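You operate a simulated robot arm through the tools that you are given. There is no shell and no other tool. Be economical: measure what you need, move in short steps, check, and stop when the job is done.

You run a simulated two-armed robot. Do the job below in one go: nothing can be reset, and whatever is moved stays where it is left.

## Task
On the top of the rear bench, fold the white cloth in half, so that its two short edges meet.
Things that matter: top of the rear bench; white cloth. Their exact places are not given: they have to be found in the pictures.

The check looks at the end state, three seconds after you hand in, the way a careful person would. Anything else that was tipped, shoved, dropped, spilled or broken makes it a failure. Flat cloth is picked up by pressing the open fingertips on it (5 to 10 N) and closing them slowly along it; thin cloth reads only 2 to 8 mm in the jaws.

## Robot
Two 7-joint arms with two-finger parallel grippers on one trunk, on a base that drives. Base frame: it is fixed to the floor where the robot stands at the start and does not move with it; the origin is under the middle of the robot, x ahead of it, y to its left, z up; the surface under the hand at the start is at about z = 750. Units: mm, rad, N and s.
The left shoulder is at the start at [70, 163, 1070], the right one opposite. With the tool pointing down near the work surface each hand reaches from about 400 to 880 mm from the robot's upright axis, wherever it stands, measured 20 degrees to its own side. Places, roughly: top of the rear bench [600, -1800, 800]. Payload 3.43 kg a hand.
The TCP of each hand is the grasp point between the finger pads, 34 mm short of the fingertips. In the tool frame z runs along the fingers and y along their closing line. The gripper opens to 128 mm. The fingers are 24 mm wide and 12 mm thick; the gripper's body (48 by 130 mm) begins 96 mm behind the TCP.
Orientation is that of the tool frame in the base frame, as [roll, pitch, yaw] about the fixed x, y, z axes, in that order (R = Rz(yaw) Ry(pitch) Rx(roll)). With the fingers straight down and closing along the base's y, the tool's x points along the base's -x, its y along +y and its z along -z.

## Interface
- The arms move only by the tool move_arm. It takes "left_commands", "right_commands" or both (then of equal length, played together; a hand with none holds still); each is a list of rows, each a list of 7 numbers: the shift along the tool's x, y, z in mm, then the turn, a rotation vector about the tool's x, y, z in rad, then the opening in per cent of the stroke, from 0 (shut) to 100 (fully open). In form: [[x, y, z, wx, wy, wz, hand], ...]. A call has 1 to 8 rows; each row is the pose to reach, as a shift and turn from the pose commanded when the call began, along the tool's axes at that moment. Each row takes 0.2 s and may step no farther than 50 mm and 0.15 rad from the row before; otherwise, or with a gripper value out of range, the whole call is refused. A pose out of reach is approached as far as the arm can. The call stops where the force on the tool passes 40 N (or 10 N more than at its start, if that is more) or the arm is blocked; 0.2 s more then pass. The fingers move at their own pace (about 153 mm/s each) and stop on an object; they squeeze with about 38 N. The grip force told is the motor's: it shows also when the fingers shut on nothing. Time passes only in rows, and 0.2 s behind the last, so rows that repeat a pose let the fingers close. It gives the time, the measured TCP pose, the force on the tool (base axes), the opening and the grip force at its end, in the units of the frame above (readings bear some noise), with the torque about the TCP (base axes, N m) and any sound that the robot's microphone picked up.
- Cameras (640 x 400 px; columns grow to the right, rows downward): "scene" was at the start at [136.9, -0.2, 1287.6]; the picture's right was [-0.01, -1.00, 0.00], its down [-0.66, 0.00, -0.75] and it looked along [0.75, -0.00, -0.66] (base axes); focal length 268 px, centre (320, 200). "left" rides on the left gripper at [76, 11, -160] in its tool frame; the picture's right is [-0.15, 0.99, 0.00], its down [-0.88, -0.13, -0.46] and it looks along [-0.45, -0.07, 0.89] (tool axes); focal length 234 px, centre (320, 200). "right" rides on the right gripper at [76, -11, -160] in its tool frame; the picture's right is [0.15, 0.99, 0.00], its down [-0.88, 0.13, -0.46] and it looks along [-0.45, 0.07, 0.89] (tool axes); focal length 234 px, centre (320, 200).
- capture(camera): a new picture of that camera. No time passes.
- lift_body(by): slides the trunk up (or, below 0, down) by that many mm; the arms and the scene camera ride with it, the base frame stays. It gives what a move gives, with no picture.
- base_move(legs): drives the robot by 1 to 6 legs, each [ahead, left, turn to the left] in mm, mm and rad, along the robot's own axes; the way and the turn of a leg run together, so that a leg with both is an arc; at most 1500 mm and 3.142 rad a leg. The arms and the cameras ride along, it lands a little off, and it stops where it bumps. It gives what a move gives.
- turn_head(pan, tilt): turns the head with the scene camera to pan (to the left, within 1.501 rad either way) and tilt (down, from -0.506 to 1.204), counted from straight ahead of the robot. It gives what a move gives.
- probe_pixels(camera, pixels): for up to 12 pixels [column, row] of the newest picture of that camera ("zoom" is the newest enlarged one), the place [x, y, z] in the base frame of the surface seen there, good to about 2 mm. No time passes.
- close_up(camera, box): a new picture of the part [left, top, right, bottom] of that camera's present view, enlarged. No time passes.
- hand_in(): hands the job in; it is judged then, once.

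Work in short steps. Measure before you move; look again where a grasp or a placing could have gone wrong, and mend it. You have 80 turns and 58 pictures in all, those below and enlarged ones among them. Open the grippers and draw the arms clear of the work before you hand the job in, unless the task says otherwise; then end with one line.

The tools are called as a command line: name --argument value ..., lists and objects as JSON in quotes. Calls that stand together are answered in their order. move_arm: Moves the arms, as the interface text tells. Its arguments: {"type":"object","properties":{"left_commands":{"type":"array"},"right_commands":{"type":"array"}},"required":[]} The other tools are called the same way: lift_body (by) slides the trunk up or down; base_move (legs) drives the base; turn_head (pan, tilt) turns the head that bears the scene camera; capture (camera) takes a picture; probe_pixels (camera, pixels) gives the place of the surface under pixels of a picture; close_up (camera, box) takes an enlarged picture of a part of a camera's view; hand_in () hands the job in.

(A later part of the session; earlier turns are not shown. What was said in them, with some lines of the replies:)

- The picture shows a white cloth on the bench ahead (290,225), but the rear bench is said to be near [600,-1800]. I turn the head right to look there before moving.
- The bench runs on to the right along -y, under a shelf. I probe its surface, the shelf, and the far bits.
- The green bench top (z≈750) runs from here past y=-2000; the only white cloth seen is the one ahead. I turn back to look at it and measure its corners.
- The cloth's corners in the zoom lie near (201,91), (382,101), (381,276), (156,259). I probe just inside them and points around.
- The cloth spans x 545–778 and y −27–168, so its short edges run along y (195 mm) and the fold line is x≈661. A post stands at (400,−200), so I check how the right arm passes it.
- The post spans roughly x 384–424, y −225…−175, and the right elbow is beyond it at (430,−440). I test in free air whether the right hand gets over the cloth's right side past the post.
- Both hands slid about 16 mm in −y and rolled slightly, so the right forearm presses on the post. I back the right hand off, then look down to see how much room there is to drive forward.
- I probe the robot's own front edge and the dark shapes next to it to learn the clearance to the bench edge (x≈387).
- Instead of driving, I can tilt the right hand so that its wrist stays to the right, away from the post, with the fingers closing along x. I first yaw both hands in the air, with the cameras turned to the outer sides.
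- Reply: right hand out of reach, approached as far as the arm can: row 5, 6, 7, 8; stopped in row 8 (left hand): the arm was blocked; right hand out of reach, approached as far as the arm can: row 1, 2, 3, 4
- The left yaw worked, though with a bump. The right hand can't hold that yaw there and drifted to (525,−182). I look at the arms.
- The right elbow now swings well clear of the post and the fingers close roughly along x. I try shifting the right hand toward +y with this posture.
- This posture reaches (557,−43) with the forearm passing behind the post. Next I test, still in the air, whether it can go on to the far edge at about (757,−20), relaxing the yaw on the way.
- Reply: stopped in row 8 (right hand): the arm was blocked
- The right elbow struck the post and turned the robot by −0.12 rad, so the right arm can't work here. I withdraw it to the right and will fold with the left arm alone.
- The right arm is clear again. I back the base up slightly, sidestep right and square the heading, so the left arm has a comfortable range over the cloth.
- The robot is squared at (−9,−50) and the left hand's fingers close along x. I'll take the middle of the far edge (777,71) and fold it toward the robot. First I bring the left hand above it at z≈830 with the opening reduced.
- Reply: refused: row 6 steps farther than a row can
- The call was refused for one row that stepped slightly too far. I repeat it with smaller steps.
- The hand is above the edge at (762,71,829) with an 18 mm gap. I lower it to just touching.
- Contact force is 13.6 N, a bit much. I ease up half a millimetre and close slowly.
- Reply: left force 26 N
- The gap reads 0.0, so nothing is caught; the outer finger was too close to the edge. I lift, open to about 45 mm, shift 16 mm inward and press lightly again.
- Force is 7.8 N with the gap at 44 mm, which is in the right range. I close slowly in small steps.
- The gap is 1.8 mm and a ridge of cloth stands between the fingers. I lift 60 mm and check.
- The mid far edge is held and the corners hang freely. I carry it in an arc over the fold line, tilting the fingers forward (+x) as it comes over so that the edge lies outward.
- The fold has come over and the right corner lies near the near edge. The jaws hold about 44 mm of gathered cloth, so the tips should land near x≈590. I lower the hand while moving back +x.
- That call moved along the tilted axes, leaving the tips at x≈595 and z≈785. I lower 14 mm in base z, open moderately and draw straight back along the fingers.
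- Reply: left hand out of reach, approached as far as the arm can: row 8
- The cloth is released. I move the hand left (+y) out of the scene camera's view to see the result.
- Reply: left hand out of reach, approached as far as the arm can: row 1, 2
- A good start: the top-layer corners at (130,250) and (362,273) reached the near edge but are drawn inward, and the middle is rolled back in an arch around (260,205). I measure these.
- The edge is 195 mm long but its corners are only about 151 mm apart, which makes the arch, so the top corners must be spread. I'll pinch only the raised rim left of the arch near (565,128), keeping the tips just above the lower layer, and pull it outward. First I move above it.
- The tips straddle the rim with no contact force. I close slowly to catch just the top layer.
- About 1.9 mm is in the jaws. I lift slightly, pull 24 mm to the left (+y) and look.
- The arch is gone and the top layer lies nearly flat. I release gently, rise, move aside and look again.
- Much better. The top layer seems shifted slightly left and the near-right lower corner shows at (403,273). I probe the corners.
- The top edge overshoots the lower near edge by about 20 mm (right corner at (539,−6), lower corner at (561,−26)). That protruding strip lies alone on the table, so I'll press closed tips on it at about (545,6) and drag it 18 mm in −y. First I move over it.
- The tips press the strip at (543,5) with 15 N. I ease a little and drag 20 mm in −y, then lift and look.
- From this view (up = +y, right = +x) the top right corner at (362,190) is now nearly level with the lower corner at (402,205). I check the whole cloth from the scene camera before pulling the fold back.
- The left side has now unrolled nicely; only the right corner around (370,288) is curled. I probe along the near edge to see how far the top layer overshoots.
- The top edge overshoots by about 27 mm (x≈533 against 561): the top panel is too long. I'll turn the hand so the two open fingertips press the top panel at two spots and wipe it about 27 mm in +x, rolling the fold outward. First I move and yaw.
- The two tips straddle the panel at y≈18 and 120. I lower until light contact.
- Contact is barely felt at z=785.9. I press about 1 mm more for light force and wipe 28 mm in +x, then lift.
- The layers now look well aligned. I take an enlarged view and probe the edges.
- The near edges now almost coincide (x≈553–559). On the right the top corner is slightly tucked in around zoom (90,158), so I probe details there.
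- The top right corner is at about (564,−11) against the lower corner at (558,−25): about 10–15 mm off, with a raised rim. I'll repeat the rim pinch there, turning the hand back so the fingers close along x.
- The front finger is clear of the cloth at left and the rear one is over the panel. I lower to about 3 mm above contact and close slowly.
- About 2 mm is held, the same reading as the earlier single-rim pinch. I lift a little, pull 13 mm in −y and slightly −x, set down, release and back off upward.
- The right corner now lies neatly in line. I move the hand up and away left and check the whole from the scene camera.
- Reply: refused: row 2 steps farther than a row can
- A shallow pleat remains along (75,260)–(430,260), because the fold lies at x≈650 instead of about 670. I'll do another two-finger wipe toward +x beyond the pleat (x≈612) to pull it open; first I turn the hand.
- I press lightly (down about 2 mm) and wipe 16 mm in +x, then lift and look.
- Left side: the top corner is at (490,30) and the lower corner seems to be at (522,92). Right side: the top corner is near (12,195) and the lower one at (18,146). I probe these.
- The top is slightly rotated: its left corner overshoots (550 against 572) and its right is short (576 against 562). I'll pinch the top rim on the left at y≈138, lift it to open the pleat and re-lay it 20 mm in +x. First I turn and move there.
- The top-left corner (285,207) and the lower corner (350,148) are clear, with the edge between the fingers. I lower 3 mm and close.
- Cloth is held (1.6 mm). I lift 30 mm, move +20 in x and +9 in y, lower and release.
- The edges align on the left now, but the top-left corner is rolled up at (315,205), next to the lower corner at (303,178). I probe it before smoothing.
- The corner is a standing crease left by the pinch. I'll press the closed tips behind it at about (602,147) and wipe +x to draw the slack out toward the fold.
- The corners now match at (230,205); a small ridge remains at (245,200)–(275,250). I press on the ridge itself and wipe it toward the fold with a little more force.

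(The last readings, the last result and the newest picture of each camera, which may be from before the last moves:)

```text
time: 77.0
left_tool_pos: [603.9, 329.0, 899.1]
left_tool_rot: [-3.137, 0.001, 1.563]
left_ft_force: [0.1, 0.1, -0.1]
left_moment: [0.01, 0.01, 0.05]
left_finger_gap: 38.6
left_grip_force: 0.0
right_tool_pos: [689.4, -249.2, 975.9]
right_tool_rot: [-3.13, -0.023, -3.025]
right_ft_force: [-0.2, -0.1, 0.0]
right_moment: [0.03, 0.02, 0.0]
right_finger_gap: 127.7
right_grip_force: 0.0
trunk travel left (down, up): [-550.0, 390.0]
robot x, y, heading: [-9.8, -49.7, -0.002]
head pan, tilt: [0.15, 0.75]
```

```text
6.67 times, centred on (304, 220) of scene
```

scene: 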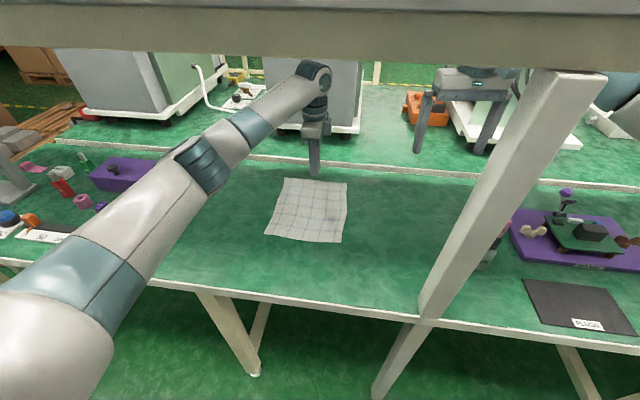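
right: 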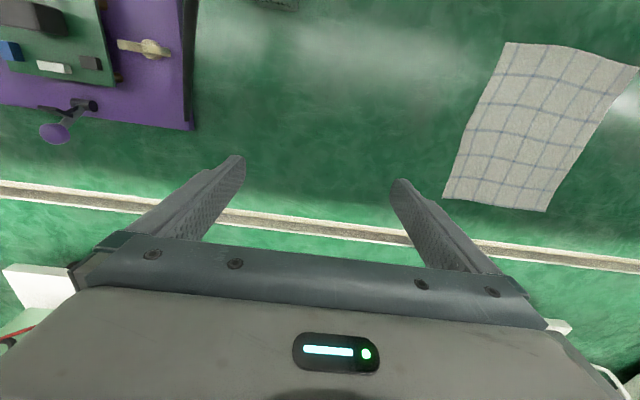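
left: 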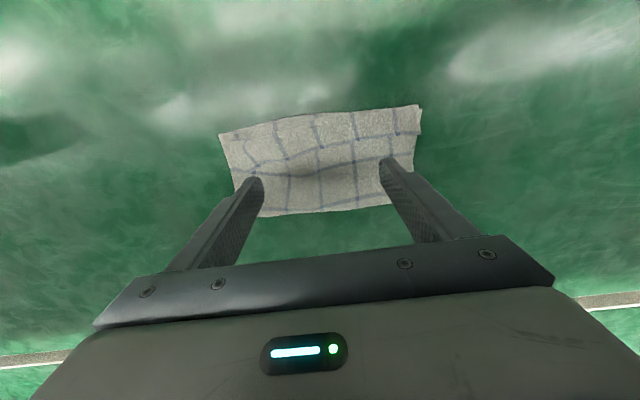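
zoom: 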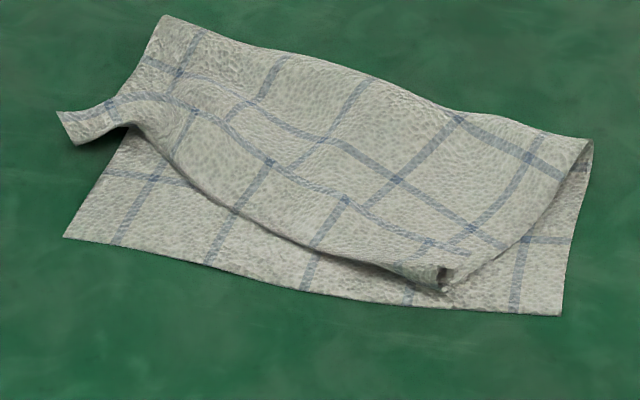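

The wipe carried the top-left corner too far back, but the lower layer is now flat and open to view. I probe both layers to re-lay the top edge.

probe_pixels --camera "zoom" --pixels '[[66, 235], [210, 263], [400, 303], [558, 312], [60, 116], [80, 140], [130, 123], [170, 165], [240, 212], [330, 252], [440, 275], [590, 145]]'

probe_pixels --camera "zoom" --pixels '[[165, 18], [300, 60], [450, 110], [130, 95], [190, 165], [425, 265], [400, 268], [150, 110], [110, 105], [465, 265]]'

```text
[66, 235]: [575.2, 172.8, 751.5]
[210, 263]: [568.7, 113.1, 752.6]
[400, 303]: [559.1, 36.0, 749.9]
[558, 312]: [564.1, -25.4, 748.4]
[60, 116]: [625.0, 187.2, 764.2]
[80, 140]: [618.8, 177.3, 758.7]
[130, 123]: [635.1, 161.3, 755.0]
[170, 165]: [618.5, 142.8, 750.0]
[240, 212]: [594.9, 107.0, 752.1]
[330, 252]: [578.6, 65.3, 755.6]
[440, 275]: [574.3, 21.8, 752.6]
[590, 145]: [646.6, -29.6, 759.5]
```

```text
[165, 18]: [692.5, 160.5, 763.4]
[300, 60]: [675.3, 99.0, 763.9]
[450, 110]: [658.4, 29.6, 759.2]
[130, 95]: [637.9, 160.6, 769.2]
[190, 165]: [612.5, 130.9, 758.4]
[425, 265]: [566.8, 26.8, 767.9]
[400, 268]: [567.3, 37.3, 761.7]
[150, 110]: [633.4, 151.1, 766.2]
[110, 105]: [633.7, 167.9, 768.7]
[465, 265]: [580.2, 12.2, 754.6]
```

The top-left corner at (622,182) should go to (575,173) and the right corner at about (572,18) to (564,−25). First I pinch the raised left flap at (632,166).

move_arm --left_commands '[[-40, 8, 5, 0, 0, 0, 26], [-80, 16, 20, 0, 0, 0, 26], [-120, 24, 40, 0, 0, 0, 26], [-150, 28, 65, 0, 0, 0, 26], [-163, 28, 95, 0, 0, 0, 26], [-163, 28, 111, 0, 0, 0, 26], [-163, 28, 111, 0, 0, 0, 26]]'

move_arm --left_commands '[[0, 0, 0, 0, 0, 0, 20], [0, 0, 0, 0, 0, 0, 15], [0, 0, 0, 0, 0, 0, 10], [0, 0, 0, 0, 0, 0, 5], [0, 0, 0, 0, 0, 0, 0], [0, 0, 0, 0, 0, 0, 0]]'

```text
time: 78.6
left_tool_pos: [628.7, 166.3, 787.6]
left_tool_rot: [-3.137, -0.001, 1.564]
left_ft_force: [-0.4, 0.3, -0.1]
left_moment: [0.01, 0.01, 0.0]
left_finger_gap: 33.3
left_grip_force: 0.0
right_tool_pos: [688.8, -250.8, 974.9]
right_tool_rot: [-3.131, -0.022, -3.024]
right_ft_force: [0.3, 0.2, 0.1]
right_moment: [0.01, -0.04, 0.02]
right_finger_gap: 127.9
right_grip_force: 0.1
trunk travel left (down, up): [-550.0, 390.0]
robot x, y, heading: [-6.7, -49.4, 0.0]
head pan, tilt: [0.15, 0.75]
```

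```text
time: 80.0
left_tool_pos: [628.5, 165.7, 789.0]
left_tool_rot: [-3.138, 0.0, 1.563]
left_ft_force: [-0.2, 0.4, -0.1]
left_moment: [-0.02, -0.04, -0.03]
left_finger_gap: 1.6
left_grip_force: 37.2
right_tool_pos: [689.7, -250.5, 975.6]
right_tool_rot: [-3.132, -0.022, -3.024]
right_ft_force: [-0.2, 0.5, 0.2]
right_moment: [0.01, 0.0, 0.01]
right_finger_gap: 128.1
right_grip_force: 0.0
trunk travel left (down, up): [-550.0, 390.0]
robot x, y, heading: [-12.4, -49.6, -0.006]
head pan, tilt: [0.15, 0.75]
```

The flap is held (1.6 mm). I lift 25 mm, carry it to about (586,158), lower, release and lift away.

move_arm --left_commands '[[0, 0, -15, 0, 0, 0, 0], [-2, -8, -26, 0, 0, 0, 0], [-5, -20, -26, 0, 0, 0, 0], [-7, -32, -24, 0, 0, 0, 0], [-9, -42, -12, 0, 0, 0, 0], [-9, -42, 0, 0, 0, 0, 0], [-9, -42, 0, 0, 0, 0, 8], [-9, -42, 0, 0, 0, 0, 20]]'

move_arm --left_commands '[[0, 0, -8, 0, 0, 0, 28], [0, 0, -35, 0, 0, 0, 28], [-45, 0, -45, 0, 0, 0, 28]]'

close_up --camera "left" --box '[150, 20, 490, 232]'

```text
time: 81.8
left_tool_pos: [586.1, 157.2, 788.3]
left_tool_rot: [-3.137, -0.001, 1.564]
left_ft_force: [0.0, 0.4, 0.2]
left_moment: [-0.01, -0.02, 0.03]
left_finger_gap: 25.4
left_grip_force: 0.1
right_tool_pos: [689.2, -249.9, 975.9]
right_tool_rot: [-3.13, -0.023, -3.024]
right_ft_force: [0.3, 0.4, 0.3]
right_moment: [-0.01, 0.05, -0.02]
right_finger_gap: 128.0
right_grip_force: 0.1
trunk travel left (down, up): [-550.0, 390.0]
robot x, y, heading: [-9.0, -46.3, -0.004]
head pan, tilt: [0.15, 0.75]
```

```text
time: 82.6
left_tool_pos: [585.8, 112.7, 835.5]
left_tool_rot: [-3.139, -0.002, 1.564]
left_ft_force: [0.8, -0.1, 0.5]
left_moment: [-0.01, 0.0, 0.02]
left_finger_gap: 35.7
left_grip_force: 0.1
right_tool_pos: [689.1, -250.2, 975.8]
right_tool_rot: [-3.131, -0.023, -3.023]
right_ft_force: [0.2, 0.2, 0.0]
right_moment: [-0.04, 0.02, 0.02]
right_finger_gap: 127.7
right_grip_force: 0.1
trunk travel left (down, up): [-550.0, 390.0]
robot x, y, heading: [-7.2, -50.9, -0.006]
head pan, tilt: [0.15, 0.75]
```

```text
1.88 times, centred on (320, 126) of left
```

zoom: 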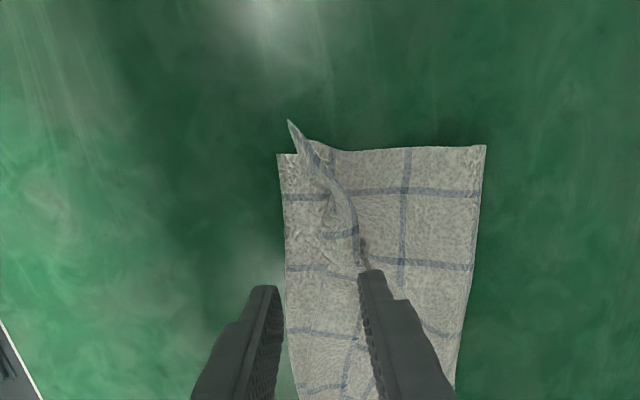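

The left flap is back over the left corner with a standing ridge; spreading the right corner should unroll it as it did before. I move over the right corner and look once before pinching.

move_arm --left_commands '[[-40, -3, -5, 0, 0, 0, 28], [-80, -6, -5, 0, 0, 0, 28], [-95, -10, 0, 0, 0, 0, 28], [-95, -10, 20, 0, 0, 0, 28]]'

close_up --camera "left" --box '[150, 0, 470, 200]'

probe_pixels --camera "zoom" --pixels '[[320, 200], [300, 250], [320, 280], [340, 300], [350, 250], [300, 150], [320, 150], [340, 150]]'

```text
time: 83.6
left_tool_pos: [575.9, 18.5, 814.8]
left_tool_rot: [-3.139, 0.002, 1.563]
left_ft_force: [0.7, -0.3, 0.0]
left_moment: [-0.02, -0.04, 0.02]
left_finger_gap: 35.7
left_grip_force: 0.1
right_tool_pos: [690.1, -249.6, 974.7]
right_tool_rot: [-3.131, -0.022, -3.025]
right_ft_force: [-0.1, 0.2, 0.2]
right_moment: [-0.03, -0.01, 0.0]
right_finger_gap: 127.7
right_grip_force: 0.2
trunk travel left (down, up): [-550.0, 390.0]
robot x, y, heading: [-8.3, -48.1, -0.003]
head pan, tilt: [0.15, 0.75]
```

```text
2.00 times, centred on (310, 100) of left
```

zoom: 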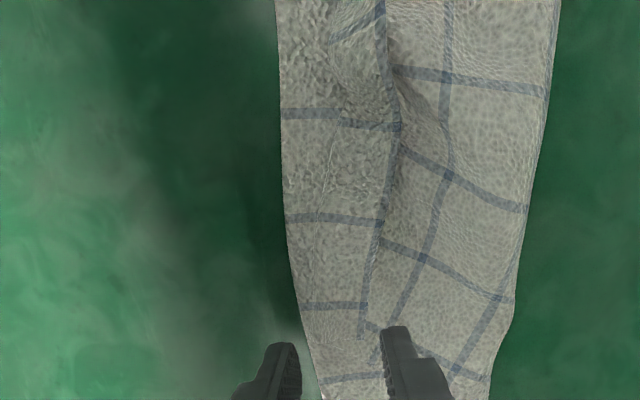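

```text
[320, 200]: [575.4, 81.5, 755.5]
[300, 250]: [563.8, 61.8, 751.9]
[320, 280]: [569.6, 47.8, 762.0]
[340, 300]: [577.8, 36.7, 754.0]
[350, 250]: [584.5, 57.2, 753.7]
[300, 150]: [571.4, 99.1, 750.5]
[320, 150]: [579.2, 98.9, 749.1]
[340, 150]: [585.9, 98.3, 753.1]
```

The top edge (faint line) runs only 5–10 mm inside the lower edge here. I pinch its raised rim at about (570,30), just above the lower layer.

move_arm --left_commands '[[12, -6, 10, 0, 0, 0, 28], [12, -6, 20, 0, 0, 0, 28], [12, -6, 26.5, 0, 0, 0, 28], [12, -6, 26.5, 0, 0, 0, 20], [12, -6, 26.5, 0, 0, 0, 13], [12, -6, 26.5, 0, 0, 0, 6], [12, -6, 26.5, 0, 0, 0, 0], [12, -6, 26.5, 0, 0, 0, 0]]'

```text
time: 85.4
left_tool_pos: [570.7, 28.9, 788.3]
left_tool_rot: [-3.137, 0.001, 1.564]
left_ft_force: [0.0, -0.7, 0.9]
left_moment: [-0.02, -0.03, -0.02]
left_finger_gap: 1.7
left_grip_force: 36.9
right_tool_pos: [689.7, -249.6, 976.2]
right_tool_rot: [-3.129, -0.024, -3.023]
right_ft_force: [0.0, 0.0, -0.2]
right_moment: [-0.04, 0.03, 0.01]
right_finger_gap: 128.1
right_grip_force: 0.0
trunk travel left (down, up): [-550.0, 390.0]
robot x, y, heading: [-5.1, -52.6, -0.006]
head pan, tilt: [0.15, 0.75]
```

The rim is held (1.7 mm). I lift slightly, pull 38 mm in −y, lower, release and lift.

move_arm --left_commands '[[0, 0, -12, 0, 0, 0, 0], [-12, -1, -14, 0, 0, 0, 0], [-25, -2, -14, 0, 0, 0, 0], [-38, -3, -12, 0, 0, 0, 0], [-38, -3, -1, 0, 0, 0, 0], [-38, -3, -1, 0, 0, 0, 8], [-38, -3, -1, 0, 0, 0, 18], [-38, -3, -12, 0, 0, 0, 28]]'

move_arm --left_commands '[[0, 0, -40, 0, 0, 0, 28], [0, -45, -60, 0, 0, 0, 28], [20, -80, -80, 0, 0, 0, 28], [65, -85, -90, 0, 0, 0, 28], [110, -85, -90, 0, 0, 0, 28], [155, -85, -90, 0, 0, 0, 28], [200, -85, -90, 0, 0, 0, 28], [245, -85, -90, 0, 0, 0, 28]]'

move_arm --left_commands '[[45, 0, 0, 0, 0, 0, 28], [90, 0, 0, 0, 0, 0, 28]]'

close_up --camera "scene" --box '[256, 190, 352, 250]'

```text
time: 87.2
left_tool_pos: [568.4, -9.3, 800.8]
left_tool_rot: [-3.139, 0.0, 1.565]
left_ft_force: [0.4, 0.3, 0.2]
left_moment: [0.03, 0.0, 0.0]
left_finger_gap: 35.5
left_grip_force: 0.1
right_tool_pos: [688.1, -251.2, 976.1]
right_tool_rot: [-3.131, -0.023, -3.024]
right_ft_force: [0.2, 0.0, -0.3]
right_moment: [0.02, -0.02, 0.01]
right_finger_gap: 128.2
right_grip_force: 0.1
trunk travel left (down, up): [-550.0, 390.0]
robot x, y, heading: [-7.4, -49.5, -0.007]
head pan, tilt: [0.15, 0.75]
```

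```text
time: 89.0
left_tool_pos: [484.1, 234.7, 890.9]
left_tool_rot: [-3.138, 0.0, 1.564]
left_ft_force: [1.3, 1.3, 0.1]
left_moment: [-0.04, 0.04, 0.04]
left_finger_gap: 36.0
left_grip_force: 0.1
right_tool_pos: [689.7, -251.0, 975.5]
right_tool_rot: [-3.13, -0.024, -3.026]
right_ft_force: [0.0, -0.8, 0.1]
right_moment: [0.0, 0.02, 0.01]
right_finger_gap: 127.9
right_grip_force: 0.0
trunk travel left (down, up): [-550.0, 390.0]
robot x, y, heading: [-9.1, -54.7, -0.007]
head pan, tilt: [0.15, 0.75]
```

```text
time: 89.6
left_tool_pos: [484.5, 326.3, 890.3]
left_tool_rot: [-3.138, -0.002, 1.564]
left_ft_force: [0.1, -0.4, 0.7]
left_moment: [0.0, 0.0, -0.01]
left_finger_gap: 35.5
left_grip_force: 0.0
right_tool_pos: [689.5, -250.6, 976.1]
right_tool_rot: [-3.131, -0.022, -3.024]
right_ft_force: [-0.3, 0.4, 1.0]
right_moment: [-0.02, -0.02, 0.02]
right_finger_gap: 128.0
right_grip_force: 0.1
trunk travel left (down, up): [-550.0, 390.0]
robot x, y, heading: [-11.9, -51.2, -0.002]
head pan, tilt: [0.15, 0.75]
```

```text
6.67 times, centred on (304, 220) of scene
```

zoom: 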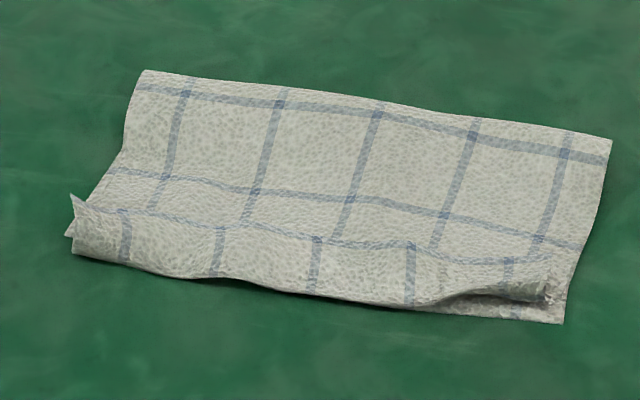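

Very good: the edges meet along nearly the whole length. I probe the corners to judge the remaining error.

probe_pixels --camera "zoom" --pixels '[[68, 235], [76, 250], [75, 198], [130, 265], [220, 278], [320, 292], [420, 306], [545, 296], [560, 320], [608, 142], [145, 74], [548, 283]]'

probe_pixels --camera "zoom" --pixels '[[85, 225], [120, 210], [310, 240], [310, 265], [470, 265], [500, 290], [100, 205], [375, 105], [480, 300], [440, 300]]'

```text
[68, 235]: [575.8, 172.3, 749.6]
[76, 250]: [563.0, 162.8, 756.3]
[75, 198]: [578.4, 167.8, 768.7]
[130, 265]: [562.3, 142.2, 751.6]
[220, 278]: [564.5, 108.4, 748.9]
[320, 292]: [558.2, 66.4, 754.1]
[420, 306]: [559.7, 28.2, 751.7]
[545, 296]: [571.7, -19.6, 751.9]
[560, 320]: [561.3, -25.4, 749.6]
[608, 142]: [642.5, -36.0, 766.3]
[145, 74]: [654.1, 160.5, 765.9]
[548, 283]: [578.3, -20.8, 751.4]
```

```text
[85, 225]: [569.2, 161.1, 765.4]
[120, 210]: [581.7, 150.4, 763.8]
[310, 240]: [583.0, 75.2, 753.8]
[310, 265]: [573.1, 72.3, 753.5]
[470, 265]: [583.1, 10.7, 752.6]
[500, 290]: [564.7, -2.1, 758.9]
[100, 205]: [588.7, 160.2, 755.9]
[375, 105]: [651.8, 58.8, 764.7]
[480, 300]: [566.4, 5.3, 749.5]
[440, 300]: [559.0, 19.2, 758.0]
```

The edges meet to within about 5 mm in the middle and 12–15 mm at the corners; more handling would risk worsening it. I open the left hand, raise it clear and check the whole scene once.

move_arm --left_commands '[[20, 0, -20, 0, 0, 0, 60], [40, 0, -40, 0, 0, 0, 100], [50, 0, -60, 0, 0, 0, 100], [50, 0, -60, 0, 0, 0, 100]]'

capture --camera "scene"

```text
time: 90.6
left_tool_pos: [485.1, 377.1, 951.6]
left_tool_rot: [-3.136, 0.0, 1.563]
left_ft_force: [-0.2, -0.6, -0.2]
left_moment: [-0.03, 0.0, 0.0]
left_finger_gap: 127.9
left_grip_force: 0.0
right_tool_pos: [689.2, -249.5, 974.9]
right_tool_rot: [-3.133, -0.023, -3.025]
right_ft_force: [-0.1, 0.3, -0.4]
right_moment: [-0.02, 0.02, 0.0]
right_finger_gap: 128.3
right_grip_force: 0.1
trunk travel left (down, up): [-550.0, 390.0]
robot x, y, heading: [-6.9, -50.5, -0.002]
head pan, tilt: [0.15, 0.75]
```

```text
1 pictures are left
```

scene: 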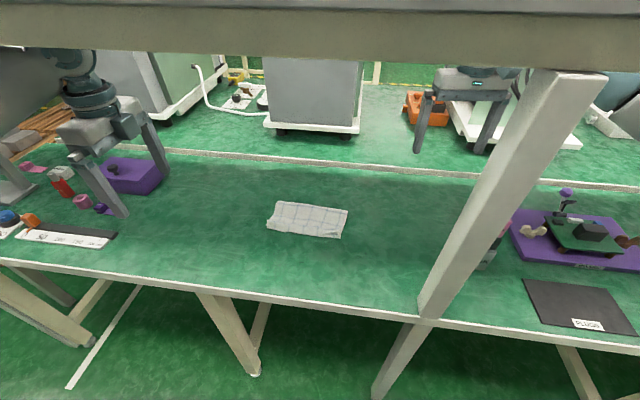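

The cloth lies folded in half around (308,220), the other objects are where they were, and both hands are open and clear. I hand in.

hand_in

```text
The job is handed in.
```

I folded the white cloth in half on the bench top: its two short edges meet to within about 5 mm in the middle and 12–15 mm at the corners, with a shallow pleat and a slightly raised fold, and nothing else on the bench looked moved.
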